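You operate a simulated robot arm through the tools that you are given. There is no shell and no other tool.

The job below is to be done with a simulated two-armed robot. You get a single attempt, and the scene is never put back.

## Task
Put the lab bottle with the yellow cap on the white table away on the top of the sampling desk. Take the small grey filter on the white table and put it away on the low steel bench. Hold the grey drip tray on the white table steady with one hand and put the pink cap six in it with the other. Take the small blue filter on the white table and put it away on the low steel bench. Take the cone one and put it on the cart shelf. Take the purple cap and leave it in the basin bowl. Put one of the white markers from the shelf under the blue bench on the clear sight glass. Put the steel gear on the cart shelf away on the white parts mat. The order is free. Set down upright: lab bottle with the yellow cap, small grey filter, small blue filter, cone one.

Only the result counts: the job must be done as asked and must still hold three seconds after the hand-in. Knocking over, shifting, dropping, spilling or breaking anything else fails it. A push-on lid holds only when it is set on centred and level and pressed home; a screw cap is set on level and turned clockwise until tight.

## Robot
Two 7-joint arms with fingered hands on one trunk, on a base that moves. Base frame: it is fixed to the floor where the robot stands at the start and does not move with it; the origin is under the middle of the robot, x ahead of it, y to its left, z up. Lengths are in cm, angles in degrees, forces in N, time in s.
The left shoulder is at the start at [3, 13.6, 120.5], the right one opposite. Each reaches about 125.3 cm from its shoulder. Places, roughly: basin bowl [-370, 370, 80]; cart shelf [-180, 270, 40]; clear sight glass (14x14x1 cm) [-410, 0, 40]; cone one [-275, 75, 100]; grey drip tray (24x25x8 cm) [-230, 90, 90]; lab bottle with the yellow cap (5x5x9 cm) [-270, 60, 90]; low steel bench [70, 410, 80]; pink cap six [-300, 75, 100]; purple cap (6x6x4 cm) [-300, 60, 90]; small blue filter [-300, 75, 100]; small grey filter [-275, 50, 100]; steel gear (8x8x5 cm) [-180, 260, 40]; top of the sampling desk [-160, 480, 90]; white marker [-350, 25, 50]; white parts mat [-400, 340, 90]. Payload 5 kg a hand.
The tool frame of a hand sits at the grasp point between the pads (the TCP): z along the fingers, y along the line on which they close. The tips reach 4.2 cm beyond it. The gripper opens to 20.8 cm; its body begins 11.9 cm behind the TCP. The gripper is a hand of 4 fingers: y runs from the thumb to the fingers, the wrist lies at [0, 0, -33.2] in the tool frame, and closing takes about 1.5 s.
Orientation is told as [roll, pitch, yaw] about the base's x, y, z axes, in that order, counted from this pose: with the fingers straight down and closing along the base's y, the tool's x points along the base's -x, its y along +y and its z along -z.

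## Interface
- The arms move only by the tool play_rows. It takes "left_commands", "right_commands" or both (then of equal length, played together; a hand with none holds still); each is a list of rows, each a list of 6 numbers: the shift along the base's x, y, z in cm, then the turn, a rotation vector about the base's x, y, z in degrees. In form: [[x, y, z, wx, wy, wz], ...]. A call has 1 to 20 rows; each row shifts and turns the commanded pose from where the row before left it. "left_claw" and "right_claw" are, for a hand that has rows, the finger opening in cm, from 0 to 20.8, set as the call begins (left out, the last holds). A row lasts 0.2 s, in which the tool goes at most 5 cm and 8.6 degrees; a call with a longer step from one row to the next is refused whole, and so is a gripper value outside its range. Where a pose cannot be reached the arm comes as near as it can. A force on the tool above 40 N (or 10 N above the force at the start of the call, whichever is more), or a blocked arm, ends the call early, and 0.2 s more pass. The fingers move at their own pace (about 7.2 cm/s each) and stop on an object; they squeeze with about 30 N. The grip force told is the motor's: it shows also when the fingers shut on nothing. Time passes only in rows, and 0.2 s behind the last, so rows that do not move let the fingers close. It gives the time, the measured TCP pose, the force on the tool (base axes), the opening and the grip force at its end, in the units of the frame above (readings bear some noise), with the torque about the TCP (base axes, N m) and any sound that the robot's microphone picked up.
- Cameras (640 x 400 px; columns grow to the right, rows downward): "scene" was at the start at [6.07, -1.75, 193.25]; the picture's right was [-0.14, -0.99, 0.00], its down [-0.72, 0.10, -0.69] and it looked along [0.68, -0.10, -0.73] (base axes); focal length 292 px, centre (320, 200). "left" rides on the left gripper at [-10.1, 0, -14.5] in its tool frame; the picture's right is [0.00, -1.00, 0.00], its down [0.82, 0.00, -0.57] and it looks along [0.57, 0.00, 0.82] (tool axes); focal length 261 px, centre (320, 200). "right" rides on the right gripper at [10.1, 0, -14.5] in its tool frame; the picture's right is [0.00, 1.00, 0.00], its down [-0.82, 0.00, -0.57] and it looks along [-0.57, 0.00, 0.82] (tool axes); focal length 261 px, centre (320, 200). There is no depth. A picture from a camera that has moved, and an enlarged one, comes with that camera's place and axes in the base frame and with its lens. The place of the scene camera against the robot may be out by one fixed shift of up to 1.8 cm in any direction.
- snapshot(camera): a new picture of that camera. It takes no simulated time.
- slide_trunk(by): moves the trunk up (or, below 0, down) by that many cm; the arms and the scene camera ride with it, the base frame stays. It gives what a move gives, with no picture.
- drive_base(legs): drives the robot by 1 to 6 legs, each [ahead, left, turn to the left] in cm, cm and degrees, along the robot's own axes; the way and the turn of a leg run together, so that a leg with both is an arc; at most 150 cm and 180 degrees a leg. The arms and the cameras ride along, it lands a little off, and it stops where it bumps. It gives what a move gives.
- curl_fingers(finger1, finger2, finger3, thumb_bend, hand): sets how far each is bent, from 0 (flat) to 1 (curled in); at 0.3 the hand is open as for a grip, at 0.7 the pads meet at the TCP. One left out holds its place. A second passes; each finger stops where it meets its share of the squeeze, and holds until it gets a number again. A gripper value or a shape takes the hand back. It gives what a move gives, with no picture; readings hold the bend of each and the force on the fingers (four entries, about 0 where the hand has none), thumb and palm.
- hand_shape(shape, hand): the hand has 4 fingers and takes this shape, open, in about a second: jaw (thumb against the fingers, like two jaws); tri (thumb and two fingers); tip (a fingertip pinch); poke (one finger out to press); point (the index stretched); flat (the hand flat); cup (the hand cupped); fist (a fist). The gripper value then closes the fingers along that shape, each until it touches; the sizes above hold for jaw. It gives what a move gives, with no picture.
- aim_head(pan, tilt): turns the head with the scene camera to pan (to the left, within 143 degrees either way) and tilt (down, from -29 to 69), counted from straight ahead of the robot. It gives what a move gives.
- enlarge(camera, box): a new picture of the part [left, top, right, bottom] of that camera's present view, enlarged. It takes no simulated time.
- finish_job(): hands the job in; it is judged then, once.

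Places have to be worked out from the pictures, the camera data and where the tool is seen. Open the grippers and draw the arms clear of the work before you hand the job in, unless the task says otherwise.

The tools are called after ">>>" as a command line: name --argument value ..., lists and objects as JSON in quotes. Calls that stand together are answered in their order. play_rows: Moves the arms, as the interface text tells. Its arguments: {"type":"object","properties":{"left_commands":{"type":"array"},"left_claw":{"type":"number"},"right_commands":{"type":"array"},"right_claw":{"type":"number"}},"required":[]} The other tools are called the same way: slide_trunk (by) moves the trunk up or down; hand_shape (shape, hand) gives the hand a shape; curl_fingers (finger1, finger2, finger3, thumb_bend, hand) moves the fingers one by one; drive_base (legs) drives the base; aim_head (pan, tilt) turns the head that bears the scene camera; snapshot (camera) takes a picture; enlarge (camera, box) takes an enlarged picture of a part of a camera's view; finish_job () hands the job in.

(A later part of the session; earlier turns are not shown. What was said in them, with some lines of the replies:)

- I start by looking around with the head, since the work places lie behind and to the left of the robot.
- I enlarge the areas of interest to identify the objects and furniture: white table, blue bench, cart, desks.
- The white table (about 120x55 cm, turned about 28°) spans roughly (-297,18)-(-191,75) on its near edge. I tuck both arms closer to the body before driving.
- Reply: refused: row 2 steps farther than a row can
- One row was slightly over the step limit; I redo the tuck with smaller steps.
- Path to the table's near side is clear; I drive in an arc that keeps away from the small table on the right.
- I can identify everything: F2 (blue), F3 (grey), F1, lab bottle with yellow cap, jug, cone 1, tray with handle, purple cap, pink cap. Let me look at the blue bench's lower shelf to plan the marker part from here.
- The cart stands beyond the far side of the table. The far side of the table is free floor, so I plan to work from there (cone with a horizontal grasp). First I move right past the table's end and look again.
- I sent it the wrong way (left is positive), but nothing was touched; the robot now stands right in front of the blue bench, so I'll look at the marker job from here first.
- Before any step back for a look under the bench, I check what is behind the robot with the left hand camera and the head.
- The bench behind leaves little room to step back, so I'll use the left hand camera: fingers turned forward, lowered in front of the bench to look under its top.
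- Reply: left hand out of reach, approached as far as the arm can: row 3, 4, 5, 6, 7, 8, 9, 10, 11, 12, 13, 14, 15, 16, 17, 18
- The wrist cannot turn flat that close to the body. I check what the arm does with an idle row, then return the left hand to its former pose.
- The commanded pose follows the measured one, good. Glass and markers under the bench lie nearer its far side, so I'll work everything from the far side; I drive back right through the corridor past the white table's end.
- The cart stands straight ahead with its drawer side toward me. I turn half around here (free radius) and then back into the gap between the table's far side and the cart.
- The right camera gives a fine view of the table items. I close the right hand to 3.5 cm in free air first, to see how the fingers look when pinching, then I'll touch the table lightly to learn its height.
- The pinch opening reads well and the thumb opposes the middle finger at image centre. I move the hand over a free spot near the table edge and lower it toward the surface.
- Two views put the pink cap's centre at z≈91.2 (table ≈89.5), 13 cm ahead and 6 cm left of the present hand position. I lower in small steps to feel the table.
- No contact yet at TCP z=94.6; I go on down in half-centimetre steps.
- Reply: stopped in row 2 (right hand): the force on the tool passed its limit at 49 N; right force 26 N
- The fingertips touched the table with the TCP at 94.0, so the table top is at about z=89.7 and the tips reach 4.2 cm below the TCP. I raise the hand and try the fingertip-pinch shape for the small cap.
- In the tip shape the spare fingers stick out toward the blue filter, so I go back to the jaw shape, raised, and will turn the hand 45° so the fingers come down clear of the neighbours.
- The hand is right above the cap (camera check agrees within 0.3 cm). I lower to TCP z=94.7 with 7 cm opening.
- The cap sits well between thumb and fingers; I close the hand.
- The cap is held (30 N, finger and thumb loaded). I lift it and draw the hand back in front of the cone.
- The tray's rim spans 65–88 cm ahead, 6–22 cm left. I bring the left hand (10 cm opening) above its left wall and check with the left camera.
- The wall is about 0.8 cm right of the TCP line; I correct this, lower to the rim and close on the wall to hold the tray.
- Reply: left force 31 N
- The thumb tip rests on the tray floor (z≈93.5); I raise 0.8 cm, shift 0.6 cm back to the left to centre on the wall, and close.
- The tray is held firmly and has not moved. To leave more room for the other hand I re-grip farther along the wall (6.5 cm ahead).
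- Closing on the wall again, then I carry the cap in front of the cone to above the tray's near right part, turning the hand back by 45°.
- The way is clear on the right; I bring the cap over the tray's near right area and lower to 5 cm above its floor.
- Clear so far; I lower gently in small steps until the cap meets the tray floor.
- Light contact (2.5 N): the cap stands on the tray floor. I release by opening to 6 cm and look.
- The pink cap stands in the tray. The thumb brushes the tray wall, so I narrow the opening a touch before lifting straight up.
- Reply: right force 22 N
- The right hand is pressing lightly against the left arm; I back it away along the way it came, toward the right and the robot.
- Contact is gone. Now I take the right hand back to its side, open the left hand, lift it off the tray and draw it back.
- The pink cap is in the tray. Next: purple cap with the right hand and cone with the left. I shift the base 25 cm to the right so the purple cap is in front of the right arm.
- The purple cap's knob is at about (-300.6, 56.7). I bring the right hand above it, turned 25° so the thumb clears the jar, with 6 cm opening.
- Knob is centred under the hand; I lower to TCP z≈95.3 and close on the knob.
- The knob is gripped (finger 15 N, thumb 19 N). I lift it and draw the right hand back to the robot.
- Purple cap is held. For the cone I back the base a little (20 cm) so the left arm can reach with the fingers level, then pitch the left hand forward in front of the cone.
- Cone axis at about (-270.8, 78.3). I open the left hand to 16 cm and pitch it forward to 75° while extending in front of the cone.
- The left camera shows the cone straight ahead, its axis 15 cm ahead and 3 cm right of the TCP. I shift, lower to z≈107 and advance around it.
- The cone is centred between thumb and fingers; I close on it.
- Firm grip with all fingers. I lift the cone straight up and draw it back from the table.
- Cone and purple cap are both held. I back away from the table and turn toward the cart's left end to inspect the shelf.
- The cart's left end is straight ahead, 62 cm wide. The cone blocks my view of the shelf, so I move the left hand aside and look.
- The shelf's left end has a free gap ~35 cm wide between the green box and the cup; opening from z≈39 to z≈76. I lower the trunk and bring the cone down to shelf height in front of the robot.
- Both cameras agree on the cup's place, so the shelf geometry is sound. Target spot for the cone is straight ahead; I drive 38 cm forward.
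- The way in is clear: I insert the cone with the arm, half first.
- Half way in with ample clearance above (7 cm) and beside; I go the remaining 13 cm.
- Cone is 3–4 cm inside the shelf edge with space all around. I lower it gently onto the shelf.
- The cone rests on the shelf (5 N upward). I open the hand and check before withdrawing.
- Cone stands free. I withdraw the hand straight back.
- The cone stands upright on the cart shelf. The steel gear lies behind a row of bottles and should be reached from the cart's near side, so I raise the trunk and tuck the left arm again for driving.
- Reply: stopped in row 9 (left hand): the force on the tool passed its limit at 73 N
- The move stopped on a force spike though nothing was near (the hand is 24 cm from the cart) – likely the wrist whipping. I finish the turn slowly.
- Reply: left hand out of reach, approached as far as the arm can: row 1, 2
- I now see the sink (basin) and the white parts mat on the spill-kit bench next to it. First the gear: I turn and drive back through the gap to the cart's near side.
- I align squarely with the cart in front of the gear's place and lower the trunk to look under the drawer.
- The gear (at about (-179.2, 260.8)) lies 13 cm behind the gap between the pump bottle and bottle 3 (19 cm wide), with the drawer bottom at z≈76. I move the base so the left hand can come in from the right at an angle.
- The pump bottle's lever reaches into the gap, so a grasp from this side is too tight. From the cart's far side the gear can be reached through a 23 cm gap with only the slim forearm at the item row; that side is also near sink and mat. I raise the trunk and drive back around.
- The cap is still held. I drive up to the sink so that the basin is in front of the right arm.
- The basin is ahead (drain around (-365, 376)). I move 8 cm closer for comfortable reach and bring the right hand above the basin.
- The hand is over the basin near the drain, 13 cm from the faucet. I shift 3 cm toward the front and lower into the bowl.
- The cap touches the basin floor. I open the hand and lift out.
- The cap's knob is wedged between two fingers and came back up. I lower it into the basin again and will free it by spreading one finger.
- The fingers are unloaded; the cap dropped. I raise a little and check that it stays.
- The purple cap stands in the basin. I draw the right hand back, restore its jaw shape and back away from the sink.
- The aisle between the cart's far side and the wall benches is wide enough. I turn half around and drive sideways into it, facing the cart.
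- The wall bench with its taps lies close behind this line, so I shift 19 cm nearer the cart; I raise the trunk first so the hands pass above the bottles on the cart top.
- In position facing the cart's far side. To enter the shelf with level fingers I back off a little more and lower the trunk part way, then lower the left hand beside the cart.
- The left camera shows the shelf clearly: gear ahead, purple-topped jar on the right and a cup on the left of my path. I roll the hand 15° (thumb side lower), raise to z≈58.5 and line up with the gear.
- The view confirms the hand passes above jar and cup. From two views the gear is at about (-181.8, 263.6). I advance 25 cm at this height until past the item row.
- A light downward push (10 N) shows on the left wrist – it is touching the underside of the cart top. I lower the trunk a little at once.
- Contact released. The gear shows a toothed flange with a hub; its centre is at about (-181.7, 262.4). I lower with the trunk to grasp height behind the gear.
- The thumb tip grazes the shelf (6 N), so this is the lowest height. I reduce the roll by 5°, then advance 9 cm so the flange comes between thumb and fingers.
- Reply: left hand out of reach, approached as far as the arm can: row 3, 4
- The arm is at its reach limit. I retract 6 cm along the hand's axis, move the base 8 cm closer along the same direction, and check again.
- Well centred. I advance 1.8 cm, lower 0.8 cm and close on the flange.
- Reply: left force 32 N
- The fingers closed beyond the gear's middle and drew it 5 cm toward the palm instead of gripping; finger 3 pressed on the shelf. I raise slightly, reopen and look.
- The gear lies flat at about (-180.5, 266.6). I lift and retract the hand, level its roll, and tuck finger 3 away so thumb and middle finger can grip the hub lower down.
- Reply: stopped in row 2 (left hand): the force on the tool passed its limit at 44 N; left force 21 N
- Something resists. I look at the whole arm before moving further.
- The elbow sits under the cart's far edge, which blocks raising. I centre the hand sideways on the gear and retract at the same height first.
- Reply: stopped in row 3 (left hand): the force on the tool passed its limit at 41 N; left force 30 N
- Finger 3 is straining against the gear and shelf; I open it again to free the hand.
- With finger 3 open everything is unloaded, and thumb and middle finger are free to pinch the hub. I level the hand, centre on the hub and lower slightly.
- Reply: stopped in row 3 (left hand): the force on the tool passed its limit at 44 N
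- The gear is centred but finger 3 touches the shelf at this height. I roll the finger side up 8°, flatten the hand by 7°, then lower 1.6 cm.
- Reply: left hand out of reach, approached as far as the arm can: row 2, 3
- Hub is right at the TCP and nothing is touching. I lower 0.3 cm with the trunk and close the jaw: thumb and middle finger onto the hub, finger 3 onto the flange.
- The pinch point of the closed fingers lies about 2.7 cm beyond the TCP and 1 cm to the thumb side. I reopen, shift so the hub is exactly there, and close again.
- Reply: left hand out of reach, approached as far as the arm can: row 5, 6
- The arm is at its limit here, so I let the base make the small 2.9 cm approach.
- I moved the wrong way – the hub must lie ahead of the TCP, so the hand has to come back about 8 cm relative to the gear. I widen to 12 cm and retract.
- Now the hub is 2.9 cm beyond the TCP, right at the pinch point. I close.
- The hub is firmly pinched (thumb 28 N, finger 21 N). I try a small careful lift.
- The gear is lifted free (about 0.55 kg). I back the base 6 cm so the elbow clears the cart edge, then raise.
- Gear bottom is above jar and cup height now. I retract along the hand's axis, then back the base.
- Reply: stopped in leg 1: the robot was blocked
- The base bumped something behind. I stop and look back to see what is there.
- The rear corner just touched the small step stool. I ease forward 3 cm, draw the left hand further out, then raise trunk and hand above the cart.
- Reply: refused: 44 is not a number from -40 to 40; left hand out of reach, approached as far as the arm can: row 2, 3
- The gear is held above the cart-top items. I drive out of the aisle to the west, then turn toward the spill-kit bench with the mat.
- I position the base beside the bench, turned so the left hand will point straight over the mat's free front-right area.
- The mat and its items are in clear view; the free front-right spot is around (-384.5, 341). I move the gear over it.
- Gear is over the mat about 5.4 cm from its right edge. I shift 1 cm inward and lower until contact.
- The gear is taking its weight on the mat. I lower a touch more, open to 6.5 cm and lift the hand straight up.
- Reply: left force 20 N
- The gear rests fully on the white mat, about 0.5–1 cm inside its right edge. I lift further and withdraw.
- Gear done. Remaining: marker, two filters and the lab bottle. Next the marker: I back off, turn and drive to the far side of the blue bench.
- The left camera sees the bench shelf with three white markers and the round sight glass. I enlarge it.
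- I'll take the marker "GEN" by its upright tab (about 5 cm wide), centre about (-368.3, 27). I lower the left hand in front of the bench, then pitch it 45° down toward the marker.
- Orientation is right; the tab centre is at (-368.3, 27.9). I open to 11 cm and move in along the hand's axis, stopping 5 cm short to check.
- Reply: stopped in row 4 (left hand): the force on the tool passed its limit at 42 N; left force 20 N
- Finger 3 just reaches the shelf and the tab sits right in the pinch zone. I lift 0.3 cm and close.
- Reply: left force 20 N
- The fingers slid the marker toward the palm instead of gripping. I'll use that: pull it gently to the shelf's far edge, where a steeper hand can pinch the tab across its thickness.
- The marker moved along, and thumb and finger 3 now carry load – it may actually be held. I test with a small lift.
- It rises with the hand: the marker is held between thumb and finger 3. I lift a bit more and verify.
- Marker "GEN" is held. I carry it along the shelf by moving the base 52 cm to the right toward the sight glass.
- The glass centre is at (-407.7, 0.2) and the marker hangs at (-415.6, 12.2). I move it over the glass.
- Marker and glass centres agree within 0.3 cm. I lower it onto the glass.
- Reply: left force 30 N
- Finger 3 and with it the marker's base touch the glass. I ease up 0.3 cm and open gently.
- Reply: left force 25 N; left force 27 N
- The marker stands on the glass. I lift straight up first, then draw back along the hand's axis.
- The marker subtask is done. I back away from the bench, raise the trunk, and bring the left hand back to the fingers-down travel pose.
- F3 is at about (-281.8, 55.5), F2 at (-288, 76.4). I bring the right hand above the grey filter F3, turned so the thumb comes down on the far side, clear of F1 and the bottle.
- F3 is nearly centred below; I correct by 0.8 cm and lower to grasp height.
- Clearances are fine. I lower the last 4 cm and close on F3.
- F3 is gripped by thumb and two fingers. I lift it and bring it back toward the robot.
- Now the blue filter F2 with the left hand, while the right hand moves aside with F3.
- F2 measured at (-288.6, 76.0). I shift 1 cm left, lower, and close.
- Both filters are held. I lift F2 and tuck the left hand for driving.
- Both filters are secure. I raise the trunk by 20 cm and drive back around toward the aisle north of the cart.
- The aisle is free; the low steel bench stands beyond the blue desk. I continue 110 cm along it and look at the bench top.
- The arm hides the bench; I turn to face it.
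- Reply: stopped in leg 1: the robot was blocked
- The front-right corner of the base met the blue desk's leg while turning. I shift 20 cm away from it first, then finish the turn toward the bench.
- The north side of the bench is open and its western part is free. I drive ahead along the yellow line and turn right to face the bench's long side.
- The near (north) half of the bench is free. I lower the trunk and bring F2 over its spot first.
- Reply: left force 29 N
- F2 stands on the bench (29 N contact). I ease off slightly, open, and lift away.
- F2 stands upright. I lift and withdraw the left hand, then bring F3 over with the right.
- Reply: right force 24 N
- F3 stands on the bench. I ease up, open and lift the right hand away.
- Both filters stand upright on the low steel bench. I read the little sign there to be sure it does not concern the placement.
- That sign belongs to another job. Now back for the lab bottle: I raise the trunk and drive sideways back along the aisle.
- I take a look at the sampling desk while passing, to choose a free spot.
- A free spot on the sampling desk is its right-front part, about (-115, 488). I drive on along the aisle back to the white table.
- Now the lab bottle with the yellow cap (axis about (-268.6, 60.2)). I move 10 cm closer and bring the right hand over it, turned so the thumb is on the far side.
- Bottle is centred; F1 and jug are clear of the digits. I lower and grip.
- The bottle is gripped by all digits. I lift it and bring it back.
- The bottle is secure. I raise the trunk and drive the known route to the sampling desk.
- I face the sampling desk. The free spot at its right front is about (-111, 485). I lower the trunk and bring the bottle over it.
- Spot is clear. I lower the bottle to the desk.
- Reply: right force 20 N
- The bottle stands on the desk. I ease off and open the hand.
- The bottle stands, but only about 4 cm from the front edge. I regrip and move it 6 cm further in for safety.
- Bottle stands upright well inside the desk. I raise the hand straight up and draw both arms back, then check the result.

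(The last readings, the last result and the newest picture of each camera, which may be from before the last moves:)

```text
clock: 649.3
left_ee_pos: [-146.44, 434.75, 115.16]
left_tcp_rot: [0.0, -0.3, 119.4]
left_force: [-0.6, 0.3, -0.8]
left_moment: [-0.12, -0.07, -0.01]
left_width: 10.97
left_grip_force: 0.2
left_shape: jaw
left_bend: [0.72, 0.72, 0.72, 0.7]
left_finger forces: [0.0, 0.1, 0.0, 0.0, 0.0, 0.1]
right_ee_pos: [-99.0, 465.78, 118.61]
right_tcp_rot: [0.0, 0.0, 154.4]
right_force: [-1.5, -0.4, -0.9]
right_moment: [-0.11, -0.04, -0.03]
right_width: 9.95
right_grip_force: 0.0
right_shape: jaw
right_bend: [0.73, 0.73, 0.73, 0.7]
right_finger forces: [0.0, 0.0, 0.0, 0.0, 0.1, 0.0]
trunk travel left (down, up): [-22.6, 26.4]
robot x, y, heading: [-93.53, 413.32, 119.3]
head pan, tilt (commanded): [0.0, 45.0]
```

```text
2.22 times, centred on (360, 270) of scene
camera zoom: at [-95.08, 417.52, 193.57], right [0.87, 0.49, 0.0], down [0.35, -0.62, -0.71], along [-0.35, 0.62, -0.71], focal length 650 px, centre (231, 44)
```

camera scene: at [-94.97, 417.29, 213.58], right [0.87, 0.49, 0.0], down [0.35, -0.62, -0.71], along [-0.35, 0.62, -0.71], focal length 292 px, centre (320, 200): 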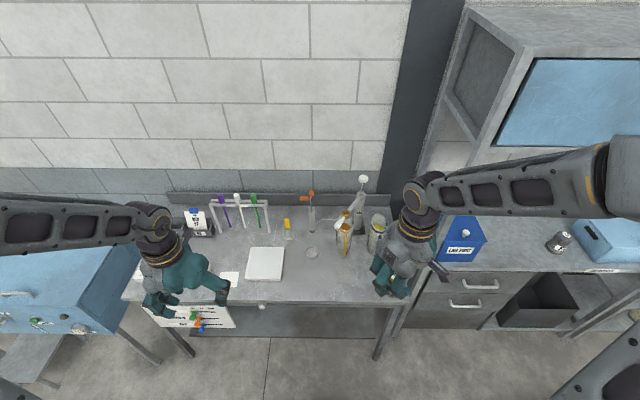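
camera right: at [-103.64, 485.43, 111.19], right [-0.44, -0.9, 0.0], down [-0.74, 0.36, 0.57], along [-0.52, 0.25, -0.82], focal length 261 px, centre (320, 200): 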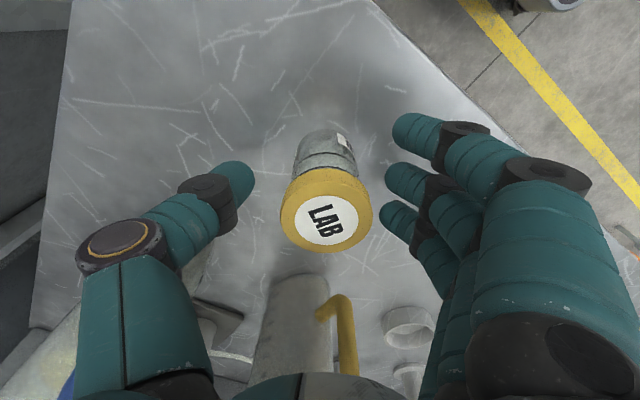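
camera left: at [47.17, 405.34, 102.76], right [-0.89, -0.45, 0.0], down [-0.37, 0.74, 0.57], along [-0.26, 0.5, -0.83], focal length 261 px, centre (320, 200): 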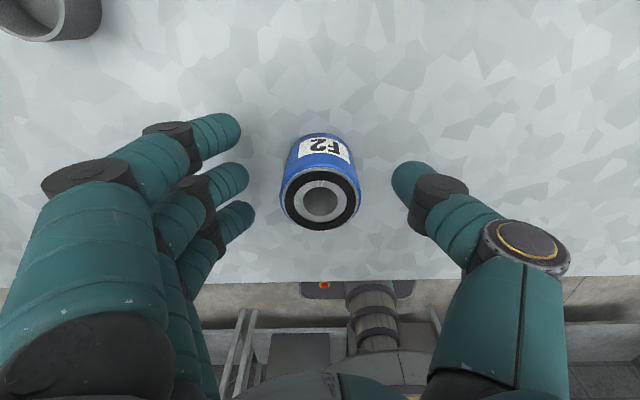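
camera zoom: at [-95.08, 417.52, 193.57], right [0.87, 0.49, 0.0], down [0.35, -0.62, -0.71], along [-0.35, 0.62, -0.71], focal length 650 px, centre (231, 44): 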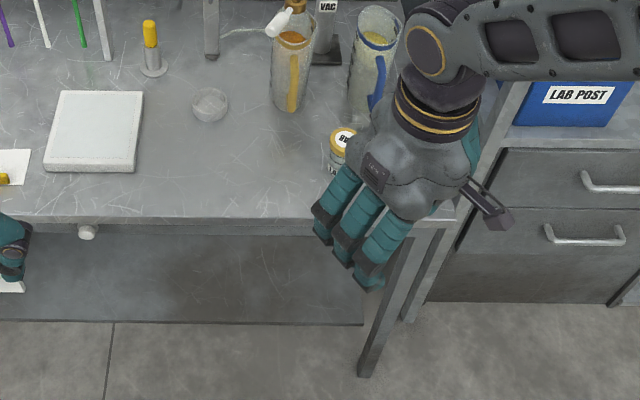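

The bottle stands upright on the desk, nothing else moved. I back off, open both hands, and take verification pictures.

>>> drive_base --legs '[[-18, 0, 0]]'

>>> play_rows --left_commands '[[0, 0, 0, 0, 0, 0], [0, 0, 0, 0, 0, 0], [0, 0, 0, 0, 0, 0], [0, 0, 0, 0, 0, 0], [0, 0, 0, 0, 0, 0]]' --left_claw 20 --right_commands '[[0, 0, 0, 0, 0, 0], [0, 0, 0, 0, 0, 0], [0, 0, 0, 0, 0, 0], [0, 0, 0, 0, 0, 0], [0, 0, 0, 0, 0, 0]]' --right_claw 20

>>> enlarge --camera "scene" --box '[240, 140, 480, 320]'

>>> aim_head --pan 115 --tilt 35

>>> snapshot --camera "scene"

>>> enlarge --camera "scene" --box '[200, 100, 440, 250]'

```text
clock: 650.8
left_ee_pos: [-137.91, 420.68, 115.29]
left_tcp_rot: [-0.1, -0.3, 119.1]
left_force: [1.1, -1.4, 0.8]
left_moment: [0.11, 0.13, 0.05]
left_width: 11.0
left_grip_force: 0.1
left_shape: jaw
left_bend: [0.72, 0.72, 0.72, 0.7]
left_finger forces: [0.0, 0.0, 0.0, 0.0, 0.0, 0.1]
right_ee_pos: [-90.47, 451.52, 118.83]
right_tcp_rot: [-0.1, -0.1, 154.1]
right_force: [1.2, -1.1, 1.5]
right_moment: [0.17, 0.17, 0.02]
right_width: 9.94
right_grip_force: 0.0
right_shape: jaw
right_bend: [0.73, 0.73, 0.73, 0.7]
right_finger forces: [0.1, 0.1, 0.2, 0.0, 0.1, 0.1]
trunk travel left (down, up): [-22.6, 26.4]
robot x, y, heading: [-85.43, 399.33, 118.8]
head pan, tilt (commanded): [0.0, 45.0]
stopped in leg 1: the robot was blocked; the commanded pose is now the measured one
```

```text
clock: 652.0
left_ee_pos: [-138.24, 421.0, 115.18]
left_tcp_rot: [-0.1, -0.3, 119.1]
left_force: [0.0, 0.1, -0.5]
left_moment: [-0.02, 0.0, 0.0]
left_width: 19.99
left_grip_force: 0.0
left_shape: jaw
left_bend: [0.27, 0.27, 0.27, 0.27]
left_finger forces: [0.0, 0.1, 0.0, 0.0, 0.0, 0.0]
right_ee_pos: [-90.57, 451.96, 118.72]
right_tcp_rot: [0.1, 0.0, 154.1]
right_force: [-0.3, -0.4, 0.6]
right_moment: [0.0, -0.02, 0.0]
right_width: 19.99
right_grip_force: 0.0
right_shape: jaw
right_bend: [0.27, 0.27, 0.27, 0.27]
right_finger forces: [0.0, 0.0, 0.1, 0.0, 0.0, 0.1]
trunk travel left (down, up): [-22.6, 26.4]
robot x, y, heading: [-85.34, 399.56, 119.2]
head pan, tilt (commanded): [0.0, 45.0]
```

```text
2.22 times, centred on (360, 230) of scene
camera zoom: at [-86.96, 403.53, 193.58], right [0.87, 0.49, 0.0], down [0.34, -0.62, -0.71], along [-0.34, 0.62, -0.71], focal length 650 px, centre (231, 133)
```

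zoom: 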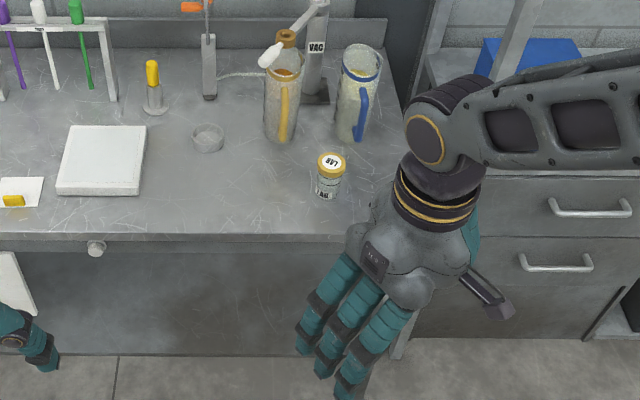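

```text
clock: 653.9
left_ee_pos: [-138.19, 421.07, 115.38]
left_tcp_rot: [0.0, -0.3, 119.1]
left_force: [-0.3, -0.2, 0.1]
left_moment: [0.01, -0.01, 0.02]
left_width: 19.99
left_grip_force: 0.0
left_shape: jaw
left_bend: [0.27, 0.27, 0.27, 0.27]
left_finger forces: [0.0, 0.1, 0.0, 0.0, 0.0, 0.0]
right_ee_pos: [-90.59, 452.05, 118.67]
right_tcp_rot: [0.1, 0.0, 154.1]
right_force: [-0.5, 0.1, 0.0]
right_moment: [0.0, -0.04, 0.01]
right_width: 20.01
right_grip_force: 0.0
right_shape: jaw
right_bend: [0.27, 0.27, 0.27, 0.27]
right_finger forces: [0.0, 0.0, 0.1, 0.0, 0.1, 0.0]
trunk travel left (down, up): [-22.6, 26.4]
robot x, y, heading: [-85.47, 399.44, 118.9]
head pan, tilt (commanded): [115.0, 35.0]
```

```text
taken
camera scene: at [-88.16, 389.25, 195.07], right [-0.81, 0.59, 0.0], down [0.34, 0.46, -0.82], along [-0.48, -0.66, -0.57], focal length 292 px, centre (320, 200)
```

scene: 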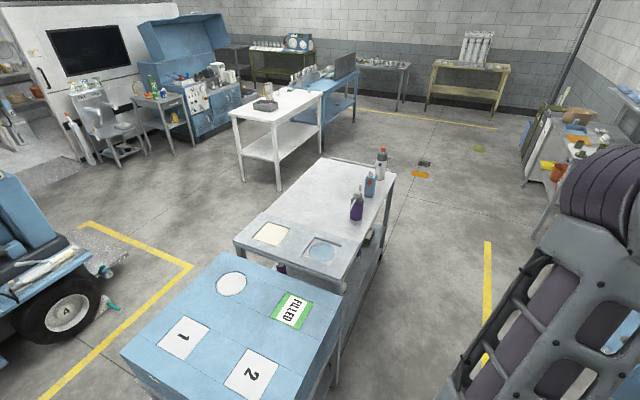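

```text
2.67 times, centred on (320, 175) of scene
camera zoom: at [-88.16, 389.25, 195.07], right [-0.81, 0.59, 0.0], down [0.34, 0.46, -0.82], along [-0.48, -0.66, -0.57], focal length 779 px, centre (320, 267)
```

zoom: 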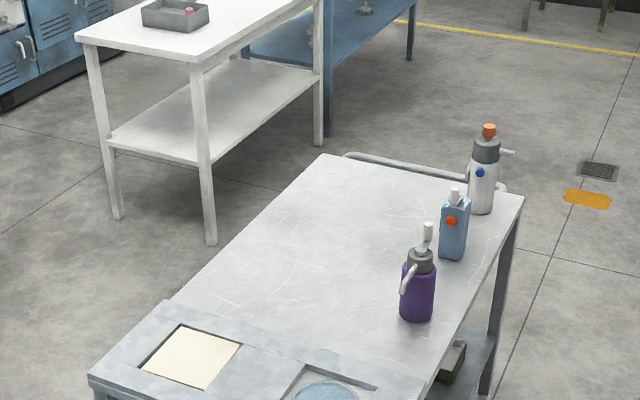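

Everything is in place: bottle on the desk, pink cap in the tray, and the cart contents unshifted (cup position matches within 0.6 cm). The base just touched the blue desk's leg behind, so I ease 5 cm forward, then hand in.

>>> drive_base --legs '[[5, 0, 0]]'

>>> aim_head --pan 60 --tilt 25

>>> enlarge --camera "scene" --box '[200, 100, 440, 250]'

>>> aim_head --pan -100 --tilt 30

>>> enlarge --camera "scene" --box '[200, 100, 440, 250]'

```text
clock: 654.9
left_ee_pos: [-140.75, 425.53, 115.17]
left_tcp_rot: [0.0, -0.2, 119.1]
left_force: [-0.4, 2.3, -0.9]
left_moment: [-0.28, -0.11, 0.0]
left_width: 19.98
left_grip_force: 0.1
left_shape: jaw
left_bend: [0.27, 0.27, 0.27, 0.27]
left_finger forces: [0.0, 0.1, 0.1, 0.0, 0.0, 0.1]
right_ee_pos: [-93.1, 456.41, 118.62]
right_tcp_rot: [0.0, 0.1, 154.1]
right_force: [-0.9, 2.2, -0.3]
right_moment: [-0.22, -0.12, -0.04]
right_width: 19.98
right_grip_force: 0.2
right_shape: jaw
right_bend: [0.28, 0.28, 0.28, 0.27]
right_finger forces: [0.0, 0.1, 0.1, 0.0, 0.0, 0.0]
trunk travel left (down, up): [-22.6, 26.4]
robot x, y, heading: [-88.08, 404.07, 119.3]
head pan, tilt (commanded): [115.0, 35.0]
```

```text
clock: 656.1
left_ee_pos: [-140.53, 425.22, 115.19]
left_tcp_rot: [-0.1, -0.4, 119.1]
left_force: [-0.1, 0.1, 0.0]
left_moment: [0.04, 0.04, -0.02]
left_width: 20.01
left_grip_force: 0.0
left_shape: jaw
left_bend: [0.27, 0.27, 0.27, 0.27]
left_finger forces: [0.1, 0.1, 0.1, 0.0, 0.0, 0.0]
right_ee_pos: [-93.06, 456.21, 118.78]
right_tcp_rot: [0.0, -0.1, 154.1]
right_force: [0.0, -0.4, 0.1]
right_moment: [0.0, 0.0, -0.01]
right_width: 20.0
right_grip_force: 0.1
right_shape: jaw
right_bend: [0.28, 0.28, 0.28, 0.27]
right_finger forces: [0.1, 0.0, 0.0, 0.0, 0.1, 0.0]
trunk travel left (down, up): [-22.6, 26.4]
robot x, y, heading: [-87.96, 404.29, 119.1]
head pan, tilt (commanded): [60.0, 25.0]
```

```text
2.67 times, centred on (320, 175) of scene
camera zoom: at [-94.55, 400.77, 196.64], right [0.02, 1.0, 0.0], down [0.42, -0.01, -0.91], along [-0.91, 0.01, -0.42], focal length 779 px, centre (320, 267)
```

zoom: 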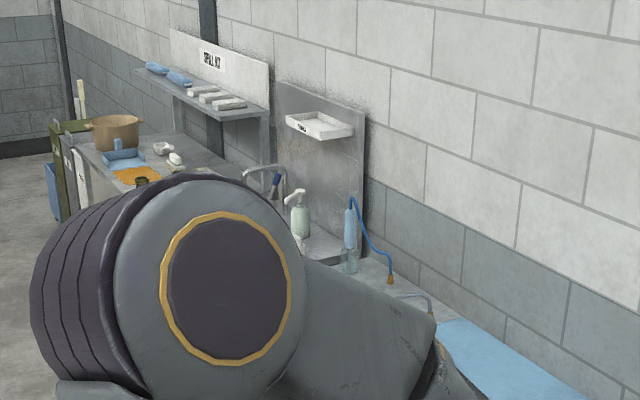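

```text
clock: 658.5
left_ee_pos: [-140.57, 425.25, 115.32]
left_tcp_rot: [-0.1, -0.5, 119.2]
left_force: [0.1, -0.7, 0.4]
left_moment: [0.01, -0.02, -0.01]
left_width: 20.01
left_grip_force: 0.1
left_shape: jaw
left_bend: [0.27, 0.27, 0.27, 0.27]
left_finger forces: [0.0, 0.0, 0.0, 0.1, 0.0, 0.1]
right_ee_pos: [-92.98, 456.26, 118.76]
right_tcp_rot: [0.0, 0.0, 154.1]
right_force: [0.1, 0.5, 0.2]
right_moment: [0.01, 0.04, -0.04]
right_width: 20.01
right_grip_force: 0.1
right_shape: jaw
right_bend: [0.28, 0.28, 0.28, 0.27]
right_finger forces: [0.0, 0.1, 0.0, 0.0, 0.0, 0.1]
trunk travel left (down, up): [-22.6, 26.4]
robot x, y, heading: [-87.86, 403.88, 118.9]
head pan, tilt (commanded): [-100.0, 30.0]
```

```text
2.67 times, centred on (320, 175) of scene
camera zoom: at [-76.83, 403.64, 195.85], right [0.33, -0.95, 0.0], down [-0.47, -0.16, -0.87], along [0.82, 0.28, -0.5], focal length 779 px, centre (320, 267)
```

zoom: 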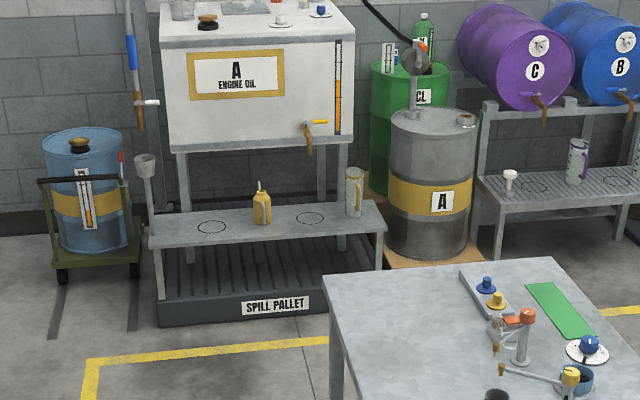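

All eight parts are done: bottle on the sampling desk, both filters upright on the low bench, pink cap in the tray, cone on the cart shelf, purple cap in the basin, marker on the sight glass, gear on the mat. Hands are open and clear, so I hand in the job.

>>> finish_job

```text
The job is handed in.
```

I finished all eight parts and handed the job in. Camera views after each placement showed every item where it should be; I haven't seen the judge's verdict.

| Item | Where it is now |
|---|---|
| Lab bottle, yellow cap | Upright on the right front of the sampling desk |
| Small grey filter (F3) | Upright on the near half of the low steel bench |
| Small blue filter (F2) | Upright on the near half of the low steel bench |
| Pink cap six | In the grey drip tray, placed by the right hand while the left held the tray |
| Cone one | Upright on the cart shelf, at its left end |
| Purple cap | Upright in the basin |
| White marker ("GEN") | On the clear sight glass, close to its centre |
| Steel gear | Flat on the white parts mat, roughly half a centimetre to a centimetre inside its right edge |

These could count against the job:

- **Base contacts:** The base touched the small step stool once and a leg of the blue desk twice, and stopped each time. I saw nothing shift, but I could only measure the stool's position to within a few centimetres.
- **Arm against the cart:** While I fetched the gear, the left arm pressed against the underside of the cart top, at up to about 44 N. A cup on the cart shelf still measured within 0.6 cm of where it was before.
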